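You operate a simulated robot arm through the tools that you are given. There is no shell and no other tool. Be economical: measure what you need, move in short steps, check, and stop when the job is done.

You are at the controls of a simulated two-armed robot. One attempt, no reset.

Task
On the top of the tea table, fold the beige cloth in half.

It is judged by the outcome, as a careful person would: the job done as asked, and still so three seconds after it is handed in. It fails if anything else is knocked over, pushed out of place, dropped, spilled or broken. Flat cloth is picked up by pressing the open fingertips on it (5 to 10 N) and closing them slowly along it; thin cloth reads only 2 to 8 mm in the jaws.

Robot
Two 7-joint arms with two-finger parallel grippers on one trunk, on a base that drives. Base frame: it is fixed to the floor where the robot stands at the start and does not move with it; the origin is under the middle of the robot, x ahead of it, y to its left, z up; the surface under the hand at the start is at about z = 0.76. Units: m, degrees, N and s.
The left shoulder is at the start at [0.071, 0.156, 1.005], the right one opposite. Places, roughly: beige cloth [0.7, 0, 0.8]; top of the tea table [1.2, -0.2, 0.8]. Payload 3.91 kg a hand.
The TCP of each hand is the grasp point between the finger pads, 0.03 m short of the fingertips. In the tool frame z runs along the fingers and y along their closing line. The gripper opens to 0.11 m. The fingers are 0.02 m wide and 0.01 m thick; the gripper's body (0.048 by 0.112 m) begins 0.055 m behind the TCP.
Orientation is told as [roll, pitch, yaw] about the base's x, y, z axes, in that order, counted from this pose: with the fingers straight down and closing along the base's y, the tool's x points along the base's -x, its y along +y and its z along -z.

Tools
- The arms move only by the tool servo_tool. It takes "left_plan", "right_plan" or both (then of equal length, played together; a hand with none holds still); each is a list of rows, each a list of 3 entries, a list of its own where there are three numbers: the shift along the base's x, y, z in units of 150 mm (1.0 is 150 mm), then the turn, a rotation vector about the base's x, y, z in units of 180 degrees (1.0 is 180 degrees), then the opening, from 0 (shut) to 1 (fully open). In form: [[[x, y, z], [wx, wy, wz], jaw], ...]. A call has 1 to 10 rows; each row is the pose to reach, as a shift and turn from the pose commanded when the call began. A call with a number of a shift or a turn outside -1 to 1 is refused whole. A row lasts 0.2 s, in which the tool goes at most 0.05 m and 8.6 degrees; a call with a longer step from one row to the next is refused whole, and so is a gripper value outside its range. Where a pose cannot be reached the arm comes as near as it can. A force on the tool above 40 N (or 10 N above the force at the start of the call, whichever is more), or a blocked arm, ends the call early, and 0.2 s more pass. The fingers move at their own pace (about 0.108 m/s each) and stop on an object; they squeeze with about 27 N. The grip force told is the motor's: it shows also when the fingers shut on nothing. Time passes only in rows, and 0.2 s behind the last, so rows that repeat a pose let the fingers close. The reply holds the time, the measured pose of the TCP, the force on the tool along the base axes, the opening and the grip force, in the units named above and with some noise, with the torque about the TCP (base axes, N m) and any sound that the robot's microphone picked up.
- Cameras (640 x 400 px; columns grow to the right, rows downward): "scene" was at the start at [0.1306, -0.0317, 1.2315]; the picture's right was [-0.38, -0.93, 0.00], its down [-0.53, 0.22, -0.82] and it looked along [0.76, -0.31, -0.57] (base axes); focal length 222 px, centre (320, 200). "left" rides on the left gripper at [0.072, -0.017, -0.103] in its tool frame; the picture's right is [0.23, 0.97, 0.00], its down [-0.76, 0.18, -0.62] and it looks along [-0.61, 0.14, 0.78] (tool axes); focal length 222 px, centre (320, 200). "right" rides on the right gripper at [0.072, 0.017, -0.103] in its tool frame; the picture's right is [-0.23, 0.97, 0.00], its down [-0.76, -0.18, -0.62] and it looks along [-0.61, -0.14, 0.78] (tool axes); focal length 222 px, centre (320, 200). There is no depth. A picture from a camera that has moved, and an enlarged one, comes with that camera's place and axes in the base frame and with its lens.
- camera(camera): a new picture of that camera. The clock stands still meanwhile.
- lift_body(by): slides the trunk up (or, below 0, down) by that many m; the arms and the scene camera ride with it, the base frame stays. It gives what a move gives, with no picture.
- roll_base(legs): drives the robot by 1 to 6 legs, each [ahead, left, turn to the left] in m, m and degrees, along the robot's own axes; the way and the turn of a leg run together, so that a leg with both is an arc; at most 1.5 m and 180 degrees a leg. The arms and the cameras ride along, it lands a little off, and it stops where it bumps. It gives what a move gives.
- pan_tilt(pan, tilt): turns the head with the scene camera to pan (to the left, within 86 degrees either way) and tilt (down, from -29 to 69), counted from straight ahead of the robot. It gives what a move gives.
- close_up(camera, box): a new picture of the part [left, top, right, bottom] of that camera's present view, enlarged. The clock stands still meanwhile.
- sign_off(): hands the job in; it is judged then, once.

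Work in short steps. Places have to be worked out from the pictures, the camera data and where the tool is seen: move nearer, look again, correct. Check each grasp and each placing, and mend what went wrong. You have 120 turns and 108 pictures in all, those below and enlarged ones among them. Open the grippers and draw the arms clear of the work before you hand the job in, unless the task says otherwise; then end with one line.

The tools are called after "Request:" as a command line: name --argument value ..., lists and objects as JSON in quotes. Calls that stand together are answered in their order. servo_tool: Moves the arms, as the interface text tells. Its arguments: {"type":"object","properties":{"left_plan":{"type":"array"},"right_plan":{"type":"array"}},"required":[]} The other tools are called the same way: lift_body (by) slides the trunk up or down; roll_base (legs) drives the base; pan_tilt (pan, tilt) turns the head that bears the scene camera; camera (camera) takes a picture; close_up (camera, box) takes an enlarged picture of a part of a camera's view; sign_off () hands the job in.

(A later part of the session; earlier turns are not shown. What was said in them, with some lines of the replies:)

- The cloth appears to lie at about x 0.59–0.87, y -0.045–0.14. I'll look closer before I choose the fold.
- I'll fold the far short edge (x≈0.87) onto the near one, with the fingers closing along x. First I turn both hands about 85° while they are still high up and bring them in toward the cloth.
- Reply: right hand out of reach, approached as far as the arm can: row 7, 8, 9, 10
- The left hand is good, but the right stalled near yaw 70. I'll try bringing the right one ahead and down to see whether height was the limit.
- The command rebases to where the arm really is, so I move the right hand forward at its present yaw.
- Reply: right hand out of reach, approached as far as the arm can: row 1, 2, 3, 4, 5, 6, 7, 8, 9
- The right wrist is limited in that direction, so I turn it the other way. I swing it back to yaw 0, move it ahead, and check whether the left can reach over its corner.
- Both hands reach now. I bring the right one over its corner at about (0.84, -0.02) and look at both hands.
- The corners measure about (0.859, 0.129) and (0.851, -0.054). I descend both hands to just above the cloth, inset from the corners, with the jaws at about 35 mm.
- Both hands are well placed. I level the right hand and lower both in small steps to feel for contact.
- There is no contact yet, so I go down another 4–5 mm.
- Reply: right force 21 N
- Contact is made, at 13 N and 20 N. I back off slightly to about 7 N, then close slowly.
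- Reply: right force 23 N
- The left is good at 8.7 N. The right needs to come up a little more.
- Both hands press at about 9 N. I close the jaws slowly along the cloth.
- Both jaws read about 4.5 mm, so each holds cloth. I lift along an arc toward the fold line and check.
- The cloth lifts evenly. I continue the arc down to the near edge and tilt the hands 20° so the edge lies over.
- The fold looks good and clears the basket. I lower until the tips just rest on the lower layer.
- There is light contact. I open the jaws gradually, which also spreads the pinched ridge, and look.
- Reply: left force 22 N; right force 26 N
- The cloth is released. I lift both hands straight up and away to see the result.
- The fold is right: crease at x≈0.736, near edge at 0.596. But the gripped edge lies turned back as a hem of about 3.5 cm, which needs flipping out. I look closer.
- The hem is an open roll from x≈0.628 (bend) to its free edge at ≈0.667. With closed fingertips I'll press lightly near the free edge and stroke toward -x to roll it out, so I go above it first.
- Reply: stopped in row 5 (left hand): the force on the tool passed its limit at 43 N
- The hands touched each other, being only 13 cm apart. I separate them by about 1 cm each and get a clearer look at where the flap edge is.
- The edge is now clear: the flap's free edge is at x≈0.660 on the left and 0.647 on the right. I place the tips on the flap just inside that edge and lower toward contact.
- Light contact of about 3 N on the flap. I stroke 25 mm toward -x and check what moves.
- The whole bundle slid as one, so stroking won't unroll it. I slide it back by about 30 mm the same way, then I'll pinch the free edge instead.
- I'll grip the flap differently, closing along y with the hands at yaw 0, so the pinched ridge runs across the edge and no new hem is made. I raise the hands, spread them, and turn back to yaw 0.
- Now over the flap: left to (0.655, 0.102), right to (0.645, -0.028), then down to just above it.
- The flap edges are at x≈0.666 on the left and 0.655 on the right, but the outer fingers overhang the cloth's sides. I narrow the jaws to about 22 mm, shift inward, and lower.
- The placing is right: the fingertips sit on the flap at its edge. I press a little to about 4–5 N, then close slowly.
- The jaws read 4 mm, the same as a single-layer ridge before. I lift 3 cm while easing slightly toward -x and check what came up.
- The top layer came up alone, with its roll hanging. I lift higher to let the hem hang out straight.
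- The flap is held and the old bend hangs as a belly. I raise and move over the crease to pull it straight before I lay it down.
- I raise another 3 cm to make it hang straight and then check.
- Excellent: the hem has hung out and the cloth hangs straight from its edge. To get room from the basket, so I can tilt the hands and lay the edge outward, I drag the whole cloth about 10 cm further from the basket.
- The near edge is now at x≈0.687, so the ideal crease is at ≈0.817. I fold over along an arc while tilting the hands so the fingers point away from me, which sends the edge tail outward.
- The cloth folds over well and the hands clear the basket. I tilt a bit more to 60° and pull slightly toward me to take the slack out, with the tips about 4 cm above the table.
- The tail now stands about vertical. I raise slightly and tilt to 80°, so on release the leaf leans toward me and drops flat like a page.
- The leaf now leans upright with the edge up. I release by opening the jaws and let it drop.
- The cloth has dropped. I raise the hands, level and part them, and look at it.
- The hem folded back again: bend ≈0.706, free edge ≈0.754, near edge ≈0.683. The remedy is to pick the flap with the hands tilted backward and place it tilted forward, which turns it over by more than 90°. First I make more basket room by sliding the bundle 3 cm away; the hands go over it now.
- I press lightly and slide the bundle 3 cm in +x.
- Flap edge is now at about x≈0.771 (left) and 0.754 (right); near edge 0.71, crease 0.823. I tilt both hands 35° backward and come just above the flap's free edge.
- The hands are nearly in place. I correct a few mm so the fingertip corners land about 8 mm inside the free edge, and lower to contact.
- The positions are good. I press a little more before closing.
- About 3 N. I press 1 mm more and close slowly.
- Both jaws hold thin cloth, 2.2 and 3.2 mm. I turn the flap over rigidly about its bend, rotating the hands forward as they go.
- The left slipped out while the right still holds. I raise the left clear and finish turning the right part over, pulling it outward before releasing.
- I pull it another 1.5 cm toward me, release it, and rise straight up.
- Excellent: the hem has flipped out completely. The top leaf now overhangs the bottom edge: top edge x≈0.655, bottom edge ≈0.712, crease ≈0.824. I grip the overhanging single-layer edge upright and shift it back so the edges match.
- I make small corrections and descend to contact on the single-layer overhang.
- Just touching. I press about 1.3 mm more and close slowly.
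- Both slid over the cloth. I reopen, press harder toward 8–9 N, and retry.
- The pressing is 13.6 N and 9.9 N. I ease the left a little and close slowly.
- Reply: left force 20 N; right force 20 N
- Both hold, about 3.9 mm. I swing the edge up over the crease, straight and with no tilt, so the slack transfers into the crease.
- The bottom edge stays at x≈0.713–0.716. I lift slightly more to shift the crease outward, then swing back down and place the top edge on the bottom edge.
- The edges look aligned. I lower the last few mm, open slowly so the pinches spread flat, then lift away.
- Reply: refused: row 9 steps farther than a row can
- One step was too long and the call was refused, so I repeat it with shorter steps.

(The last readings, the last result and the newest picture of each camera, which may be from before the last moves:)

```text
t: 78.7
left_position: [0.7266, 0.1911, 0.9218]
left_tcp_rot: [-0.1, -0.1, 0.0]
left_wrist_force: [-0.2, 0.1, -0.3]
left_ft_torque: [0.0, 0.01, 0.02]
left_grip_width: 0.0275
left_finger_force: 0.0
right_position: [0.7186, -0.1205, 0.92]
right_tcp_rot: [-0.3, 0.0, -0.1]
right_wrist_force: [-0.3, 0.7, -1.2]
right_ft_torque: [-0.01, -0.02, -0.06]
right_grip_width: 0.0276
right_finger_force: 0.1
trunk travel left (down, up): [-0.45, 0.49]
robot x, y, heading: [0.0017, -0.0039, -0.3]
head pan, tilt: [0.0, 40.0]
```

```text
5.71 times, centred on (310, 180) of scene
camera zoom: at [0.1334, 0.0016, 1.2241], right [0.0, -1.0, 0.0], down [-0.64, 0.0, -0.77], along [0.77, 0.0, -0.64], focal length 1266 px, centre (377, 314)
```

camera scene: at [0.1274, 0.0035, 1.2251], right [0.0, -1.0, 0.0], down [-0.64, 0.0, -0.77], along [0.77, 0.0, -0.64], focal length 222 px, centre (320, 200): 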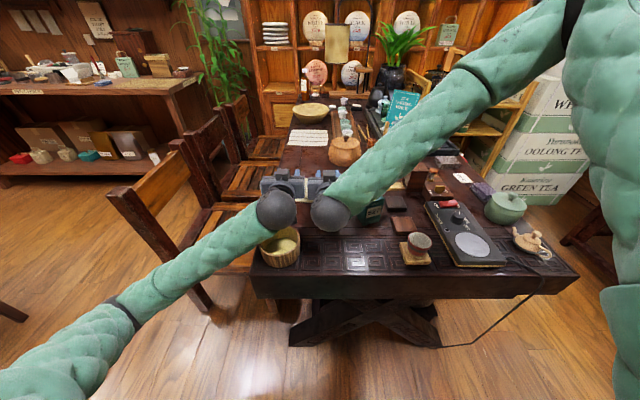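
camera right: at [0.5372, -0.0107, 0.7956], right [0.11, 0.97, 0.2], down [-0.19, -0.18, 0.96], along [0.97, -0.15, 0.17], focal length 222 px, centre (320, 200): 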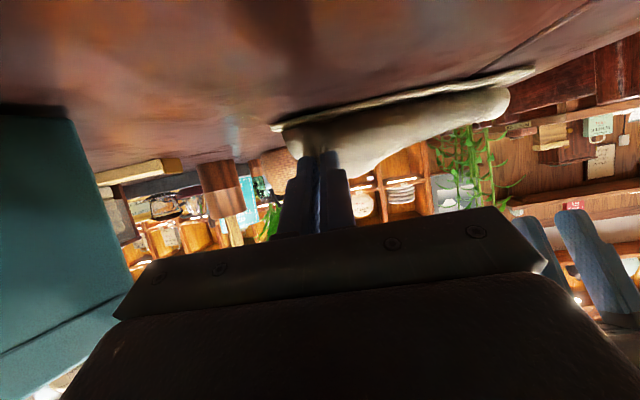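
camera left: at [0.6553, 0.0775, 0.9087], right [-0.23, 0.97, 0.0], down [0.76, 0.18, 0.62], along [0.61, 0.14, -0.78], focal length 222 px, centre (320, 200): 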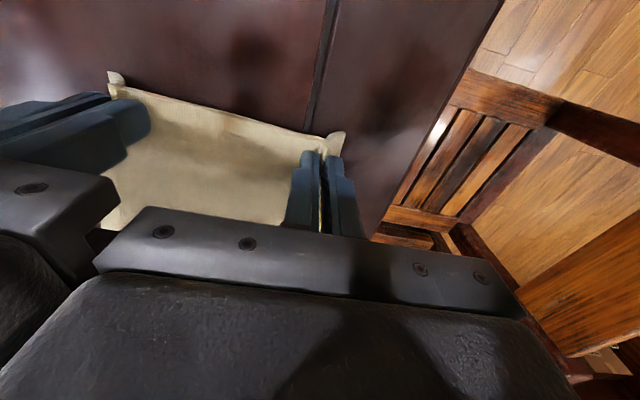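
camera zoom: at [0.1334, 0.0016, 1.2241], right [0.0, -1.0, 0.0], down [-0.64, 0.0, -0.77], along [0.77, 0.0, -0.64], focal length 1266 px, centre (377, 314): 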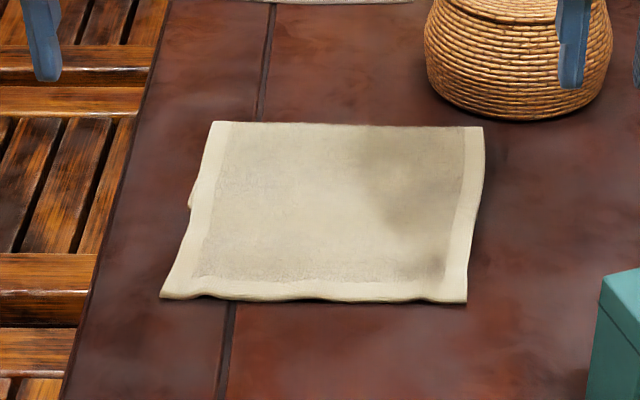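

The extra lift dragged the bottom layer along: bottom edge ≈0.80, crease ≈0.89, top edge ≈0.706. I'll slide the bundle back 9 cm, then redo the placing without ever pulling taut. Hands go over the doubled part, closed.

Request:
servo_tool --left_plan '[[[0.2, -0.05, 0], [0, 0, 0], 0.1], [[0.4, -0.15, 0], [0, 0, 0], 0], [[0.6, -0.3, -0.1], [0, 0, 0], 0], [[0.8, -0.45, -0.2], [0, 0, 0], 0], [[0.889, -0.607, -0.35], [0, 0, 0], 0], [[0.889, -0.607, -0.6], [0, 0, 0], 0], [[0.889, -0.607, -0.72], [0, 0, 0], 0], [[0.889, -0.607, -0.78], [0, 0, 0], 0], [[0.889, -0.607, -0.79], [0, 0, 0], 0]]' --right_plan '[[[0.2, 0.05, 0], [0, 0, 0], 0.1], [[0.4, 0.15, 0], [0, 0, 0], 0], [[0.6, 0.3, -0.1], [0, 0, 0], 0], [[0.8, 0.45, -0.2], [0, 0, 0], 0], [[0.943, 0.603, -0.35], [0, 0, 0], 0], [[0.943, 0.603, -0.6], [0, 0, 0], 0], [[0.943, 0.603, -0.71], [0, 0, 0], 0], [[0.943, 0.603, -0.77], [0, 0, 0], 0], [[0.943, 0.603, -0.78], [0, 0, 0], 0]]'

```text
t: 80.7
left_position: [0.8609, 0.1035, 0.801]
left_tcp_rot: [-0.1, 0.0, 0.0]
left_wrist_force: [-0.4, 0.2, 0.2]
left_ft_torque: [0.0, 0.02, 0.02]
left_grip_width: 0.0
left_finger_force: 26.8
right_position: [0.8618, -0.0294, 0.8017]
right_tcp_rot: [-0.2, -0.1, -0.1]
right_wrist_force: [0.4, -0.4, 0.3]
right_ft_torque: [-0.04, 0.02, 0.0]
right_grip_width: 0.0
right_finger_force: 27.7
trunk travel left (down, up): [-0.45, 0.49]
robot x, y, heading: [-0.0003, 0.0009, 0.1]
head pan, tilt: [0.0, 40.0]
```

Nearly in contact; I press about 4 mm lower and slide the bundle 9 cm toward me.

Request:
servo_tool --left_plan '[[[0, 0, -0.018], [0, 0, 0], 0], [[0, 0, -0.03], [0, 0, 0], 0], [[-0.06, 0, -0.03], [0, 0, 0], 0], [[-0.14, 0, -0.03], [0, 0, 0], 0], [[-0.23, 0, -0.03], [0, 0, 0], 0], [[-0.32, 0, -0.03], [0, 0, 0], 0], [[-0.41, 0, -0.03], [0, 0, 0], 0], [[-0.5, 0, -0.03], [0, 0, 0], 0], [[-0.6, 0, -0.03], [0, 0, 0], 0], [[-0.6, 0, 0.15], [0, 0, 0], 0]]' --right_plan '[[[0, 0, -0.018], [0, 0, 0], 0], [[0, 0, -0.032], [0, 0, 0], 0], [[-0.06, 0, -0.032], [0, 0, 0], 0], [[-0.14, 0, -0.032], [0, 0, 0], 0], [[-0.23, 0, -0.032], [0, 0, 0], 0], [[-0.32, 0, -0.032], [0, 0, 0], 0], [[-0.41, 0, -0.032], [0, 0, 0], 0], [[-0.5, 0, -0.032], [0, 0, 0], 0], [[-0.6, 0, -0.032], [0, 0, 0], 0], [[-0.6, 0, 0.15], [0, 0, 0], 0]]'

Request:
camera --camera "left"

```text
t: 82.8
left_position: [0.7704, 0.1039, 0.8221]
left_tcp_rot: [-0.2, 0.0, -0.1]
left_wrist_force: [-0.7, -0.3, 0.0]
left_ft_torque: [-0.02, 0.0, 0.0]
left_grip_width: 0.0
left_finger_force: 26.7
right_position: [0.7707, -0.0281, 0.8243]
right_tcp_rot: [-0.3, -0.1, -0.1]
right_wrist_force: [0.1, 0.4, 0.9]
right_ft_torque: [0.0, 0.0, 0.0]
right_grip_width: 0.0
right_finger_force: 26.8
trunk travel left (down, up): [-0.45, 0.49]
robot x, y, heading: [-0.0015, 0.0003, 0.0]
head pan, tilt: [0.0, 40.0]
```

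```text
23 pictures are left
camera left: at [0.6989, 0.0846, 0.9246], right [-0.23, 0.97, 0.0], down [0.76, 0.18, 0.62], along [0.61, 0.14, -0.78], focal length 222 px, centre (320, 200)
```

left: 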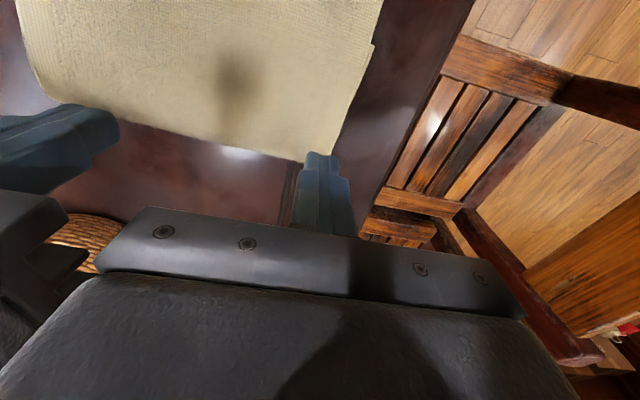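

The bottom edge is now about 0.70 and the crease 0.787. I lift away toward the top edge and look.

Request:
servo_tool --left_plan '[[[-0.1, 0.05, 0.2], [0, 0, 0], 0.1], [[-0.35, 0.1, 0.3], [0, 0, 0], 0.25], [[-0.6, 0.15, 0.35], [0, 0, 0], 0.25], [[-0.85, 0.1, 0.35], [0, 0, 0], 0.25], [[-0.97, 0, 0.3], [0, 0, 0], 0.25]]' --right_plan '[[[-0.1, -0.05, 0.2], [0, 0, 0], 0.1], [[-0.35, -0.1, 0.3], [0, 0, 0], 0.25], [[-0.6, -0.15, 0.35], [0, 0, 0], 0.25], [[-0.85, -0.1, 0.35], [0, 0, 0], 0.25], [[-0.97, 0, 0.3], [0, 0, 0], 0.25]]'

Request:
close_up --camera "left" --box '[100, 0, 460, 240]'

Request:
close_up --camera "right" --box '[180, 0, 540, 240]'

```text
t: 84.0
left_position: [0.6255, 0.1014, 0.8691]
left_tcp_rot: [-0.1, 0.0, 0.0]
left_wrist_force: [0.6, 0.3, 0.1]
left_ft_torque: [0.0, 0.0, -0.01]
left_grip_width: 0.0273
left_finger_force: 0.0
right_position: [0.6274, -0.0281, 0.8688]
right_tcp_rot: [-0.3, 0.0, -0.1]
right_wrist_force: [-0.6, 0.0, 0.4]
right_ft_torque: [-0.01, 0.0, 0.0]
right_grip_width: 0.0276
right_finger_force: 0.0
trunk travel left (down, up): [-0.45, 0.49]
robot x, y, heading: [-0.0019, -0.0009, -0.1]
head pan, tilt: [0.0, 40.0]
```

```text
1.67 times, centred on (280, 120) of left
camera zoom: at [0.5541, 0.0839, 0.9712], right [-0.23, 0.97, 0.0], down [0.76, 0.18, 0.62], along [0.61, 0.14, -0.78], focal length 370 px, centre (387, 333)
```

zoom: 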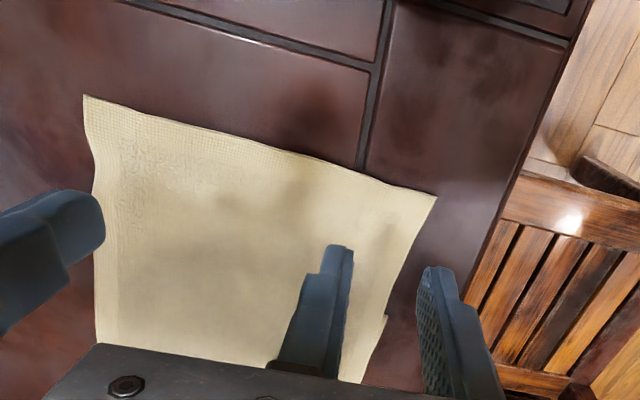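

```text
1.67 times, centred on (360, 120) of right
camera zoom: at [0.5552, -0.0106, 0.9734], right [0.23, 0.97, 0.0], down [0.76, -0.18, 0.62], along [0.61, -0.15, -0.78], focal length 370 px, centre (253, 333)
```

zoom: 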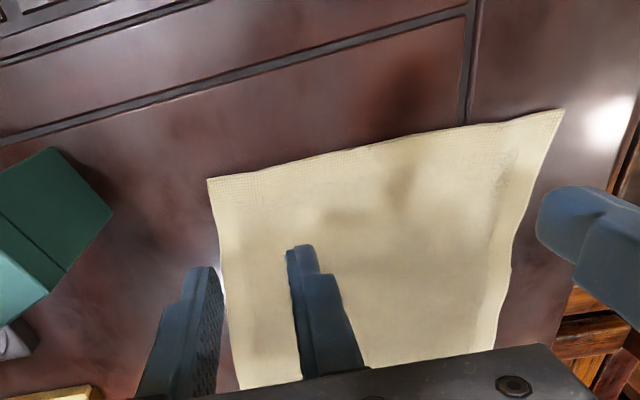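

Top edge at 0.615/0.610, bottom edge 0.705. I descend on the top edge's corners again.

Request:
servo_tool --left_plan '[[[0.01, -0.03, -0.15], [0, 0, 0], 0.25], [[0.01, -0.03, -0.3], [0, 0, 0], 0.25], [[0.01, -0.03, -0.42], [0, 0, 0], 0.25], [[0.01, -0.03, -0.48], [0, 0, 0], 0.25], [[0.01, -0.03, -0.505], [0, 0, 0], 0.25], [[0.01, -0.03, -0.505], [0, 0, 0], 0.25]]' --right_plan '[[[-0.036, 0.047, -0.15], [0, 0, 0], 0.25], [[-0.036, 0.047, -0.3], [0, 0, 0], 0.25], [[-0.036, 0.047, -0.42], [0, 0, 0], 0.25], [[-0.036, 0.047, -0.48], [0, 0, 0], 0.25], [[-0.036, 0.047, -0.505], [0, 0, 0], 0.25], [[-0.036, 0.047, -0.505], [0, 0, 0], 0.25]]'

```text
t: 85.5
left_position: [0.6266, 0.0979, 0.7931]
left_tcp_rot: [-0.1, -0.1, 0.0]
left_wrist_force: [0.1, 0.4, 5.7]
left_ft_torque: [0.0, 0.02, 0.0]
left_grip_width: 0.0273
left_finger_force: 0.0
right_position: [0.6196, -0.0216, 0.795]
right_tcp_rot: [-0.2, -0.1, -0.1]
right_wrist_force: [-1.6, 0.2, 3.4]
right_ft_torque: [0.01, 0.01, 0.0]
right_grip_width: 0.0275
right_finger_force: 0.1
trunk travel left (down, up): [-0.45, 0.49]
robot x, y, heading: [0.0003, 0.0047, 0.1]
head pan, tilt: [0.0, 40.0]
```

I press a little more, to about 9–10 N.

Request:
servo_tool --left_plan '[[[0, 0, -0.004], [0, 0, 0], 0.25], [[0, 0, -0.004], [0, 0, 0], 0.25]]' --right_plan '[[[0, 0, -0.006], [0, 0, 0], 0.25], [[0, 0, -0.006], [0, 0, 0], 0.25]]'

```text
t: 86.0
left_position: [0.6267, 0.0976, 0.7911]
left_tcp_rot: [-0.1, -0.1, 0.1]
left_wrist_force: [1.3, -0.7, 14.4]
left_ft_torque: [0.02, -0.05, -0.03]
left_grip_width: 0.0276
left_finger_force: 0.1
right_position: [0.6195, -0.0228, 0.7937]
right_tcp_rot: [-0.2, -0.1, -0.1]
right_wrist_force: [0.6, 1.0, 5.3]
right_ft_torque: [0.05, 0.02, -0.02]
right_grip_width: 0.0276
right_finger_force: 0.1
trunk travel left (down, up): [-0.45, 0.49]
robot x, y, heading: [-0.0009, 0.0002, 0.1]
head pan, tilt: [0.0, 40.0]
```

Left 14 N, right 5 N: I balance them and close slowly.

Request:
servo_tool --left_plan '[[[0, 0, 0.003], [0, 0, 0], 0.25], [[0, 0, 0.003], [0, 0, 0], 0.22], [[0, 0, 0.003], [0, 0, 0], 0.19], [[0, 0, 0.003], [0, 0, 0], 0.16], [[0, 0, 0.003], [0, 0, 0], 0.13], [[0, 0, 0.003], [0, 0, 0], 0.1], [[0, 0, 0.003], [0, 0, 0], 0.07], [[0, 0, 0.003], [0, 0, 0], 0.03], [[0, 0, 0.003], [0, 0, 0], 0], [[0, 0, 0.003], [0, 0, 0], 0]]' --right_plan '[[[0, 0, -0.006], [0, 0, 0], 0.25], [[0, 0, -0.006], [0, 0, 0], 0.22], [[0, 0, -0.006], [0, 0, 0], 0.19], [[0, 0, -0.006], [0, 0, 0], 0.16], [[0, 0, -0.006], [0, 0, 0], 0.13], [[0, 0, -0.006], [0, 0, 0], 0.1], [[0, 0, -0.006], [0, 0, 0], 0.07], [[0, 0, -0.006], [0, 0, 0], 0.03], [[0, 0, -0.006], [0, 0, 0], 0], [[0, 0, -0.006], [0, 0, 0], 0]]'

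```text
t: 88.2
left_position: [0.6257, 0.0967, 0.7947]
left_tcp_rot: [-0.1, -0.1, -0.1]
left_wrist_force: [-2.5, -20.3, 6.7]
left_ft_torque: [-0.63, 0.07, -0.03]
left_grip_width: 0.0042
left_finger_force: 26.9
right_position: [0.6211, -0.0214, 0.7922]
right_tcp_rot: [-0.3, -0.1, 0.0]
right_wrist_force: [2.2, 19.8, 15.4]
right_ft_torque: [0.57, -0.08, 0.0]
right_grip_width: 0.0038
right_finger_force: 27.2
trunk travel left (down, up): [-0.45, 0.49]
robot x, y, heading: [0.001, 0.0024, -0.1]
head pan, tilt: [0.0, 40.0]
```

Both hold. This time I keep everything slack: up and over beyond the new crease position (x≈0.845), laying cloth down there, then back. First half now.

Request:
servo_tool --left_plan '[[[0.095, 0, 0.2], [0, 0, 0], 0], [[0.295, 0, 0.4], [0, 0, 0], 0], [[0.529, 0, 0.57], [0, 0, 0], 0], [[0.762, 0, 0.67], [0, 0, 0], 0], [[0.962, 0, 0.7], [0, 0, 0], 0]]' --right_plan '[[[0.095, 0, 0.2], [0, 0, 0], 0], [[0.295, 0, 0.4], [0, 0, 0], 0], [[0.529, 0, 0.57], [0, 0, 0], 0], [[0.762, 0, 0.67], [0, 0, 0], 0], [[0.962, 0, 0.7], [0, 0, 0], 0]]'

Request:
servo_tool --left_plan '[[[0.2, 0, 0], [0, 0, 0], 0], [[0.433, 0, -0.033], [0, 0, 0], 0], [[0.633, 0, -0.1], [0, 0, 0], 0], [[0.733, 0, -0.2], [0, 0, 0], 0], [[0.733, 0, -0.2], [0, 0, 0], 0]]' --right_plan '[[[0.2, 0, 0], [0, 0, 0], 0], [[0.433, 0, -0.033], [0, 0, 0], 0], [[0.633, 0, -0.1], [0, 0, 0], 0], [[0.733, 0, -0.2], [0, 0, 0], 0], [[0.733, 0, -0.2], [0, 0, 0], 0]]'

Request:
close_up --camera "scene" --box '[250, 120, 370, 220]'

```text
t: 89.5
left_position: [0.7725, 0.0988, 0.8974]
left_tcp_rot: [-0.1, 0.1, 0.0]
left_wrist_force: [-2.8, -19.7, -1.2]
left_ft_torque: [-0.63, 0.06, -0.04]
left_grip_width: 0.004
left_finger_force: 26.7
right_position: [0.7649, -0.0211, 0.8958]
right_tcp_rot: [-0.3, 0.1, -0.1]
right_wrist_force: [2.2, 19.8, 0.1]
right_ft_torque: [0.65, -0.03, -0.02]
right_grip_width: 0.0043
right_finger_force: 27.1
trunk travel left (down, up): [-0.45, 0.49]
robot x, y, heading: [-0.0019, -0.0007, -0.1]
head pan, tilt: [0.0, 40.0]
```

```text
t: 90.7
left_position: [0.8786, 0.098, 0.8678]
left_tcp_rot: [-0.3, 0.1, 0.0]
left_wrist_force: [-1.0, -22.6, 0.4]
left_ft_torque: [-0.73, 0.06, -0.09]
left_grip_width: 0.004
left_finger_force: 27.0
right_position: [0.8746, -0.0223, 0.8663]
right_tcp_rot: [-0.3, -0.1, -0.1]
right_wrist_force: [1.4, 23.8, 1.5]
right_ft_torque: [0.74, -0.07, -0.01]
right_grip_width: 0.004
right_finger_force: 27.1
trunk travel left (down, up): [-0.45, 0.49]
robot x, y, heading: [0.002, -0.0002, 0.2]
head pan, tilt: [0.0, 40.0]
```

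```text
4.00 times, centred on (310, 170) of scene
camera zoom: at [0.1338, 0.0017, 1.2241], right [0.0, -1.0, 0.0], down [-0.64, 0.0, -0.77], along [0.77, 0.0, -0.64], focal length 886 px, centre (360, 320)
```

zoom: 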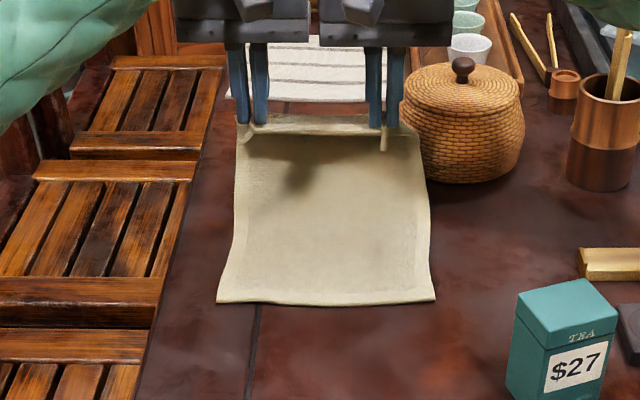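

The cloth lies open past the new crease with the bottom edge at ≈0.713. Now I swing the edge back and down toward it.

Request:
servo_tool --left_plan '[[[-0.09, 0, 0.168], [0, 0, 0], 0], [[-0.337, 0, 0.295], [0, 0, 0], 0], [[-0.59, 0, 0.235], [0, 0, 0], 0], [[-0.757, 0, 0.1], [0, 0, 0], 0], [[-0.89, 0, -0.072], [0, 0, 0], 0], [[-0.977, 0, -0.252], [0, 0, 0], 0]]' --right_plan '[[[-0.09, 0, 0.168], [0, 0, 0], 0], [[-0.337, 0, 0.295], [0, 0, 0], 0], [[-0.59, 0, 0.235], [0, 0, 0], 0], [[-0.757, 0, 0.1], [0, 0, 0], 0], [[-0.89, 0, -0.072], [0, 0, 0], 0], [[-0.977, 0, -0.252], [0, 0, 0], 0]]'

Request:
close_up --camera "scene" --box '[260, 140, 360, 220]'

Request:
camera --camera "left"

```text
t: 92.0
left_position: [0.7351, 0.0974, 0.8294]
left_tcp_rot: [-0.1, 0.0, 0.0]
left_wrist_force: [-2.7, -23.0, 0.4]
left_ft_torque: [-0.68, 0.07, -0.07]
left_grip_width: 0.0043
left_finger_force: 26.9
right_position: [0.7279, -0.0221, 0.8289]
right_tcp_rot: [-0.2, -0.2, -0.1]
right_wrist_force: [2.4, 22.3, -0.6]
right_ft_torque: [0.71, -0.05, -0.05]
right_grip_width: 0.0043
right_finger_force: 26.9
trunk travel left (down, up): [-0.45, 0.49]
robot x, y, heading: [0.0009, -0.0011, -0.1]
head pan, tilt: [0.0, 40.0]
```

```text
5.00 times, centred on (310, 180) of scene
camera zoom: at [0.1346, 0.0017, 1.2241], right [0.0, -1.0, 0.0], down [-0.64, 0.0, -0.77], along [0.77, 0.0, -0.64], focal length 1108 px, centre (370, 300)
```

zoom: 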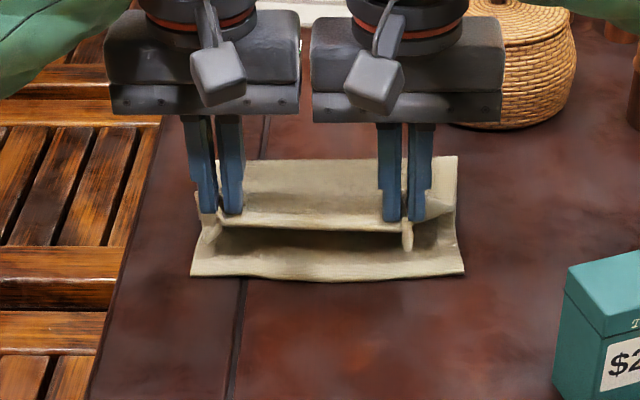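

```text
18 pictures are left
camera left: at [0.6626, 0.0792, 0.9314], right [-0.23, 0.97, 0.0], down [0.76, 0.18, 0.62], along [0.61, 0.14, -0.78], focal length 222 px, centre (320, 200)
```

left: 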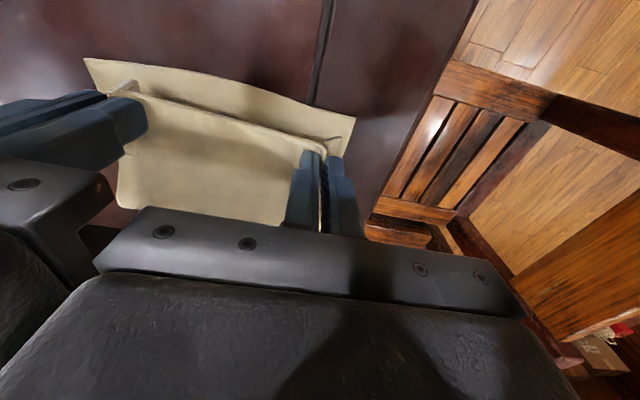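

The bottom edge is at ≈0.713 and now everything lines up. I lower the top edge onto it, open gradually, and lift off.

Request:
servo_tool --left_plan '[[[-0.04, 0, -0.08], [0, 0, 0], 0], [[-0.076, 0, -0.16], [0, 0, 0], 0], [[-0.076, 0, -0.2], [0, 0, 0], 0], [[-0.076, 0, -0.2], [0, 0, 0], 0.07], [[-0.076, 0, -0.2], [0, 0, 0], 0.14], [[-0.076, 0, -0.195], [0, 0, 0], 0.22], [[-0.076, 0, -0.185], [0, 0, 0], 0.25], [[-0.076, 0, -0.05], [0, 0, 0], 0.25], [[-0.076, 0, 0.2], [0, 0, 0], 0.25], [[-0.076, 0.1, 0.45], [0, 0, 0], 0.25]]' --right_plan '[[[-0.01, 0, -0.08], [0, 0, 0], 0], [[-0.023, 0, -0.16], [0, 0, 0], 0], [[-0.023, 0, -0.2], [0, 0, 0], 0], [[-0.023, 0, -0.2], [0, 0, 0], 0.07], [[-0.023, 0, -0.2], [0, 0, 0], 0.14], [[-0.023, 0, -0.195], [0, 0, 0], 0.22], [[-0.023, 0, -0.185], [0, 0, 0], 0.25], [[-0.023, 0, -0.05], [0, 0, 0], 0.25], [[-0.023, 0, 0.2], [0, 0, 0], 0.25], [[-0.023, -0.1, 0.45], [0, 0, 0], 0.25]]'

Request:
close_up --camera "scene" --box '[260, 140, 360, 220]'

```text
t: 94.2
left_position: [0.7229, 0.1141, 0.8983]
left_tcp_rot: [-0.1, 0.1, 0.0]
left_wrist_force: [-0.3, 0.3, 0.1]
left_ft_torque: [-0.01, -0.04, -0.03]
left_grip_width: 0.0275
left_finger_force: 0.1
right_position: [0.7237, -0.0403, 0.8978]
right_tcp_rot: [-0.2, -0.1, 0.0]
right_wrist_force: [0.5, 0.5, 1.1]
right_ft_torque: [0.0, 0.01, -0.01]
right_grip_width: 0.0274
right_finger_force: 0.1
trunk travel left (down, up): [-0.45, 0.49]
robot x, y, heading: [0.0009, 0.0004, -0.2]
head pan, tilt: [0.0, 40.0]
```

```text
5.00 times, centred on (310, 180) of scene
camera zoom: at [0.1328, 0.0017, 1.2241], right [0.0, -1.0, 0.0], down [-0.64, 0.0, -0.77], along [0.77, 0.0, -0.64], focal length 1108 px, centre (370, 300)
```

zoom: 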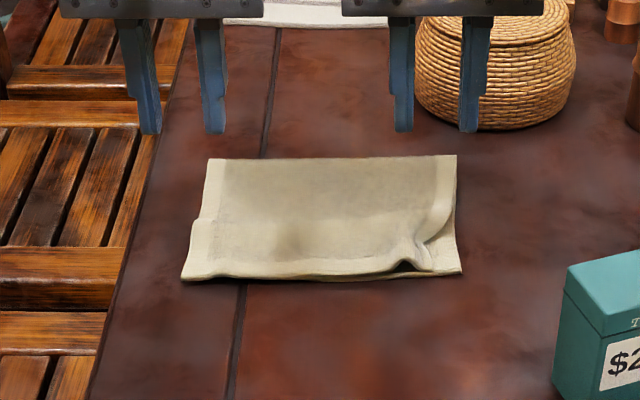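

Edges now align all along; only a small pinch wrinkle is left at the right near corner. I check it with the right camera.

Request:
close_up --camera "right" --box '[180, 40, 500, 240]'

Request:
close_up --camera "left" --box '[140, 40, 460, 240]'

```text
2.00 times, centred on (340, 140) of right
camera zoom: at [0.6525, -0.0226, 1.0016], right [0.23, 0.97, 0.0], down [0.76, -0.18, 0.63], along [0.61, -0.15, -0.78], focal length 444 px, centre (280, 320)
```

zoom: 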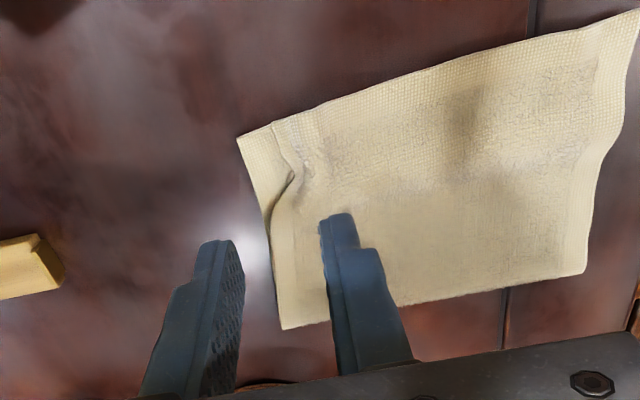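

```text
2.00 times, centred on (300, 140) of left
camera zoom: at [0.6497, 0.0954, 0.9995], right [-0.23, 0.97, 0.0], down [0.76, 0.18, 0.62], along [0.61, 0.14, -0.78], focal length 444 px, centre (360, 320)
```

zoom: 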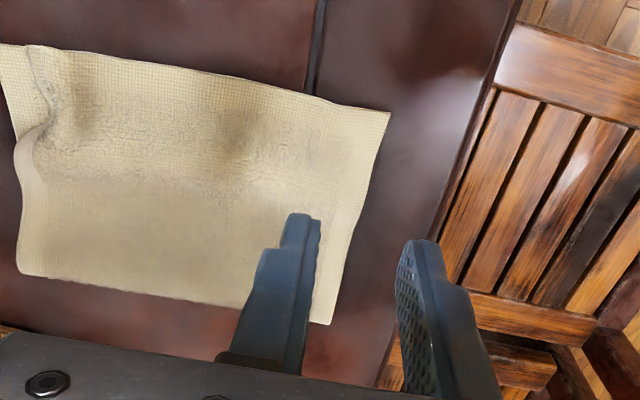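

The top right corner is drawn in by about 1.5–2 cm. I straddle the wrinkle with the right jaws, lightly pressed, and spread it by opening.

Request:
servo_tool --right_plan '[[[0.02, 0.052, -0.1], [0, 0, 0], 0.14], [[0.02, 0.052, -0.3], [0, 0, 0], 0.14], [[0.02, 0.052, -0.5], [0, 0, 0], 0.14], [[0.02, 0.052, -0.6], [0, 0, 0], 0.14], [[0.02, 0.052, -0.65], [0, 0, 0], 0.14], [[0.02, 0.052, -0.665], [0, 0, 0], 0.14], [[0.02, 0.052, -0.665], [0, 0, 0], 0.14]]'

```text
t: 95.8
left_position: [0.7218, 0.1133, 0.8958]
left_tcp_rot: [0.0, 0.0, -0.1]
left_wrist_force: [-0.3, -0.4, 0.2]
left_ft_torque: [0.0, -0.04, 0.0]
left_grip_width: 0.0277
left_finger_force: 0.0
right_position: [0.7276, -0.0301, 0.798]
right_tcp_rot: [-0.1, -0.1, 0.0]
right_wrist_force: [1.1, -0.2, 3.1]
right_ft_torque: [0.04, -0.04, 0.01]
right_grip_width: 0.0152
right_finger_force: 0.1
trunk travel left (down, up): [-0.45, 0.49]
robot x, y, heading: [0.0008, 0.0013, 0.0]
head pan, tilt: [0.0, 40.0]
```

Contact at about 3 N. I open the jaws slowly to spread it, then rise.

Request:
servo_tool --right_plan '[[[0, 0, -0.005], [0, 0, 0], 0.18], [[0, 0, -0.005], [0, 0, 0], 0.24], [[0, 0, -0.005], [0, 0, 0], 0.3], [[0, 0, -0.005], [0, 0, 0], 0.36], [[0, 0, -0.005], [0, 0, 0], 0.42], [[0, 0, -0.005], [0, 0, 0], 0.46], [[0, 0, -0.005], [0, 0, 0], 0.46], [[0, 0, 0.15], [0, 0, 0], 0.46], [[0, 0, 0.4], [0, 0, 0], 0.46], [[0, -0.1, 0.65], [0, 0, 0], 0.46]]'

Request:
close_up --camera "right" --box '[180, 40, 500, 240]'

Request:
close_up --camera "scene" --box '[260, 140, 360, 220]'

```text
t: 98.0
left_position: [0.7219, 0.114, 0.8964]
left_tcp_rot: [0.0, 0.1, -0.1]
left_wrist_force: [-0.2, -0.5, 0.2]
left_ft_torque: [0.0, 0.0, 0.02]
left_grip_width: 0.0275
left_finger_force: 0.0
right_position: [0.7264, -0.0456, 0.8943]
right_tcp_rot: [-0.3, -0.1, -0.1]
right_wrist_force: [0.1, 0.2, -0.2]
right_ft_torque: [0.04, 0.05, 0.04]
right_grip_width: 0.0503
right_finger_force: 0.1
trunk travel left (down, up): [-0.45, 0.49]
robot x, y, heading: [-0.0027, 0.0029, 0.3]
head pan, tilt: [0.0, 40.0]
```

```text
2.00 times, centred on (340, 140) of right
camera zoom: at [0.6549, -0.0282, 0.9983], right [0.23, 0.97, 0.0], down [0.76, -0.18, 0.62], along [0.61, -0.15, -0.78], focal length 444 px, centre (280, 320)
```

zoom: 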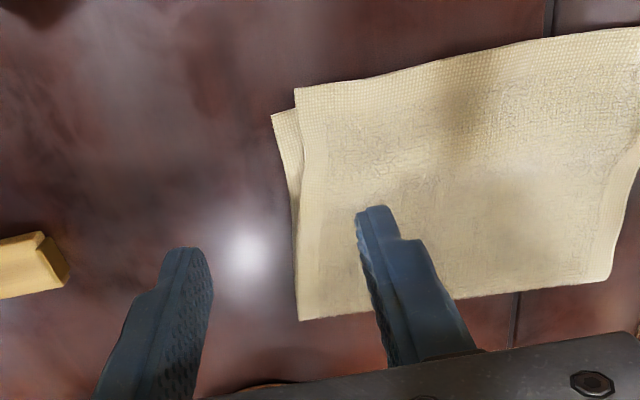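

```text
5.00 times, centred on (310, 180) of scene
camera zoom: at [0.1335, 0.0016, 1.224], right [0.0, -1.0, 0.0], down [-0.64, 0.0, -0.77], along [0.77, 0.0, -0.64], focal length 1108 px, centre (370, 300)
```

zoom: 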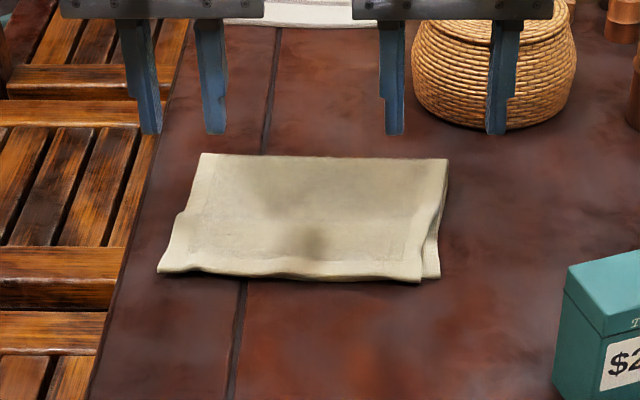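

The wrinkle is gone and the cloth is folded in half, edges within about 1 cm. I draw the arms up and clear, then take a last look.

Request:
servo_tool --left_plan '[[[0, 0.2, 0.2], [0, 0, 0], 0.5], [[0, 0.45, 0.35], [0, 0, 0], 0.8], [[0, 0.7, 0.45], [0, 0, 0], 1], [[0, 0.95, 0.5], [0, 0, 0], 1], [[0, 1.0, 0.5], [0, 0, 0], 1]]' --right_plan '[[[0, -0.2, 0.2], [0, 0, 0], 0.5], [[-0.05, -0.45, 0.35], [0, 0, 0], 0.8], [[-0.1, -0.7, 0.5], [0, 0, 0], 1], [[-0.15, -0.95, 0.6], [0, 0, 0], 1], [[-0.15, -1.0, 0.6], [0, 0, 0], 1]]'

Request:
camera --camera "scene"

Request:
close_up --camera "scene" --box '[260, 140, 360, 220]'

```text
t: 99.2
left_position: [0.7226, 0.266, 0.972]
left_tcp_rot: [-0.1, 0.0, -0.1]
left_wrist_force: [0.1, 0.3, -0.2]
left_ft_torque: [0.0, 0.01, -0.02]
left_grip_width: 0.1095
left_finger_force: 0.0
right_position: [0.7077, -0.1923, 0.9828]
right_tcp_rot: [-0.2, 0.1, -0.1]
right_wrist_force: [0.1, 0.6, -0.2]
right_ft_torque: [0.0, -0.02, -0.02]
right_grip_width: 0.1101
right_finger_force: 0.1
trunk travel left (down, up): [-0.45, 0.49]
robot x, y, heading: [-0.0013, 0.0004, -0.2]
head pan, tilt: [0.0, 40.0]
```

```text
12 pictures are left
camera scene: at [0.1343, 0.0017, 1.224], right [0.0, -1.0, 0.0], down [-0.64, 0.0, -0.77], along [0.77, 0.0, -0.64], focal length 222 px, centre (320, 200)
```

scene: 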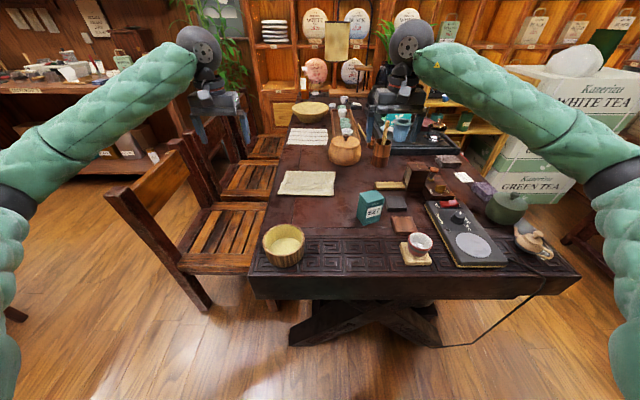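

```text
5.00 times, centred on (310, 180) of scene
camera zoom: at [0.1343, 0.0017, 1.224], right [0.0, -1.0, 0.0], down [-0.64, 0.0, -0.77], along [0.77, 0.0, -0.64], focal length 1108 px, centre (370, 300)
```

zoom: 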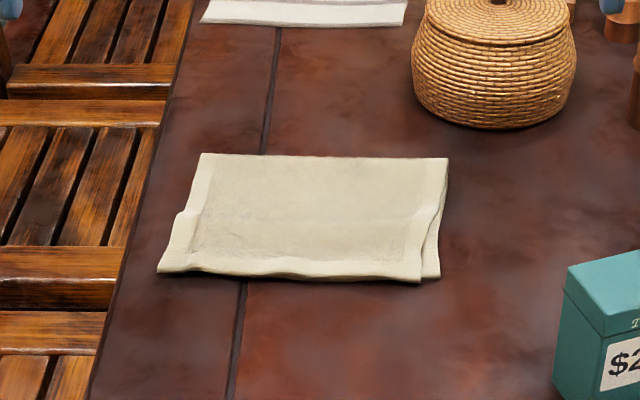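

The cloth lies flat and folded in half, nothing else has moved, and the arms are clear with the grippers open. I hand the job in.

Request:
sign_off

```text
The job is handed in.
```

The beige cloth is folded in half on the tea table: its edges match to within about 1 cm, it sits roughly 10 cm further from the robot than it started, and nothing else on the table was moved.
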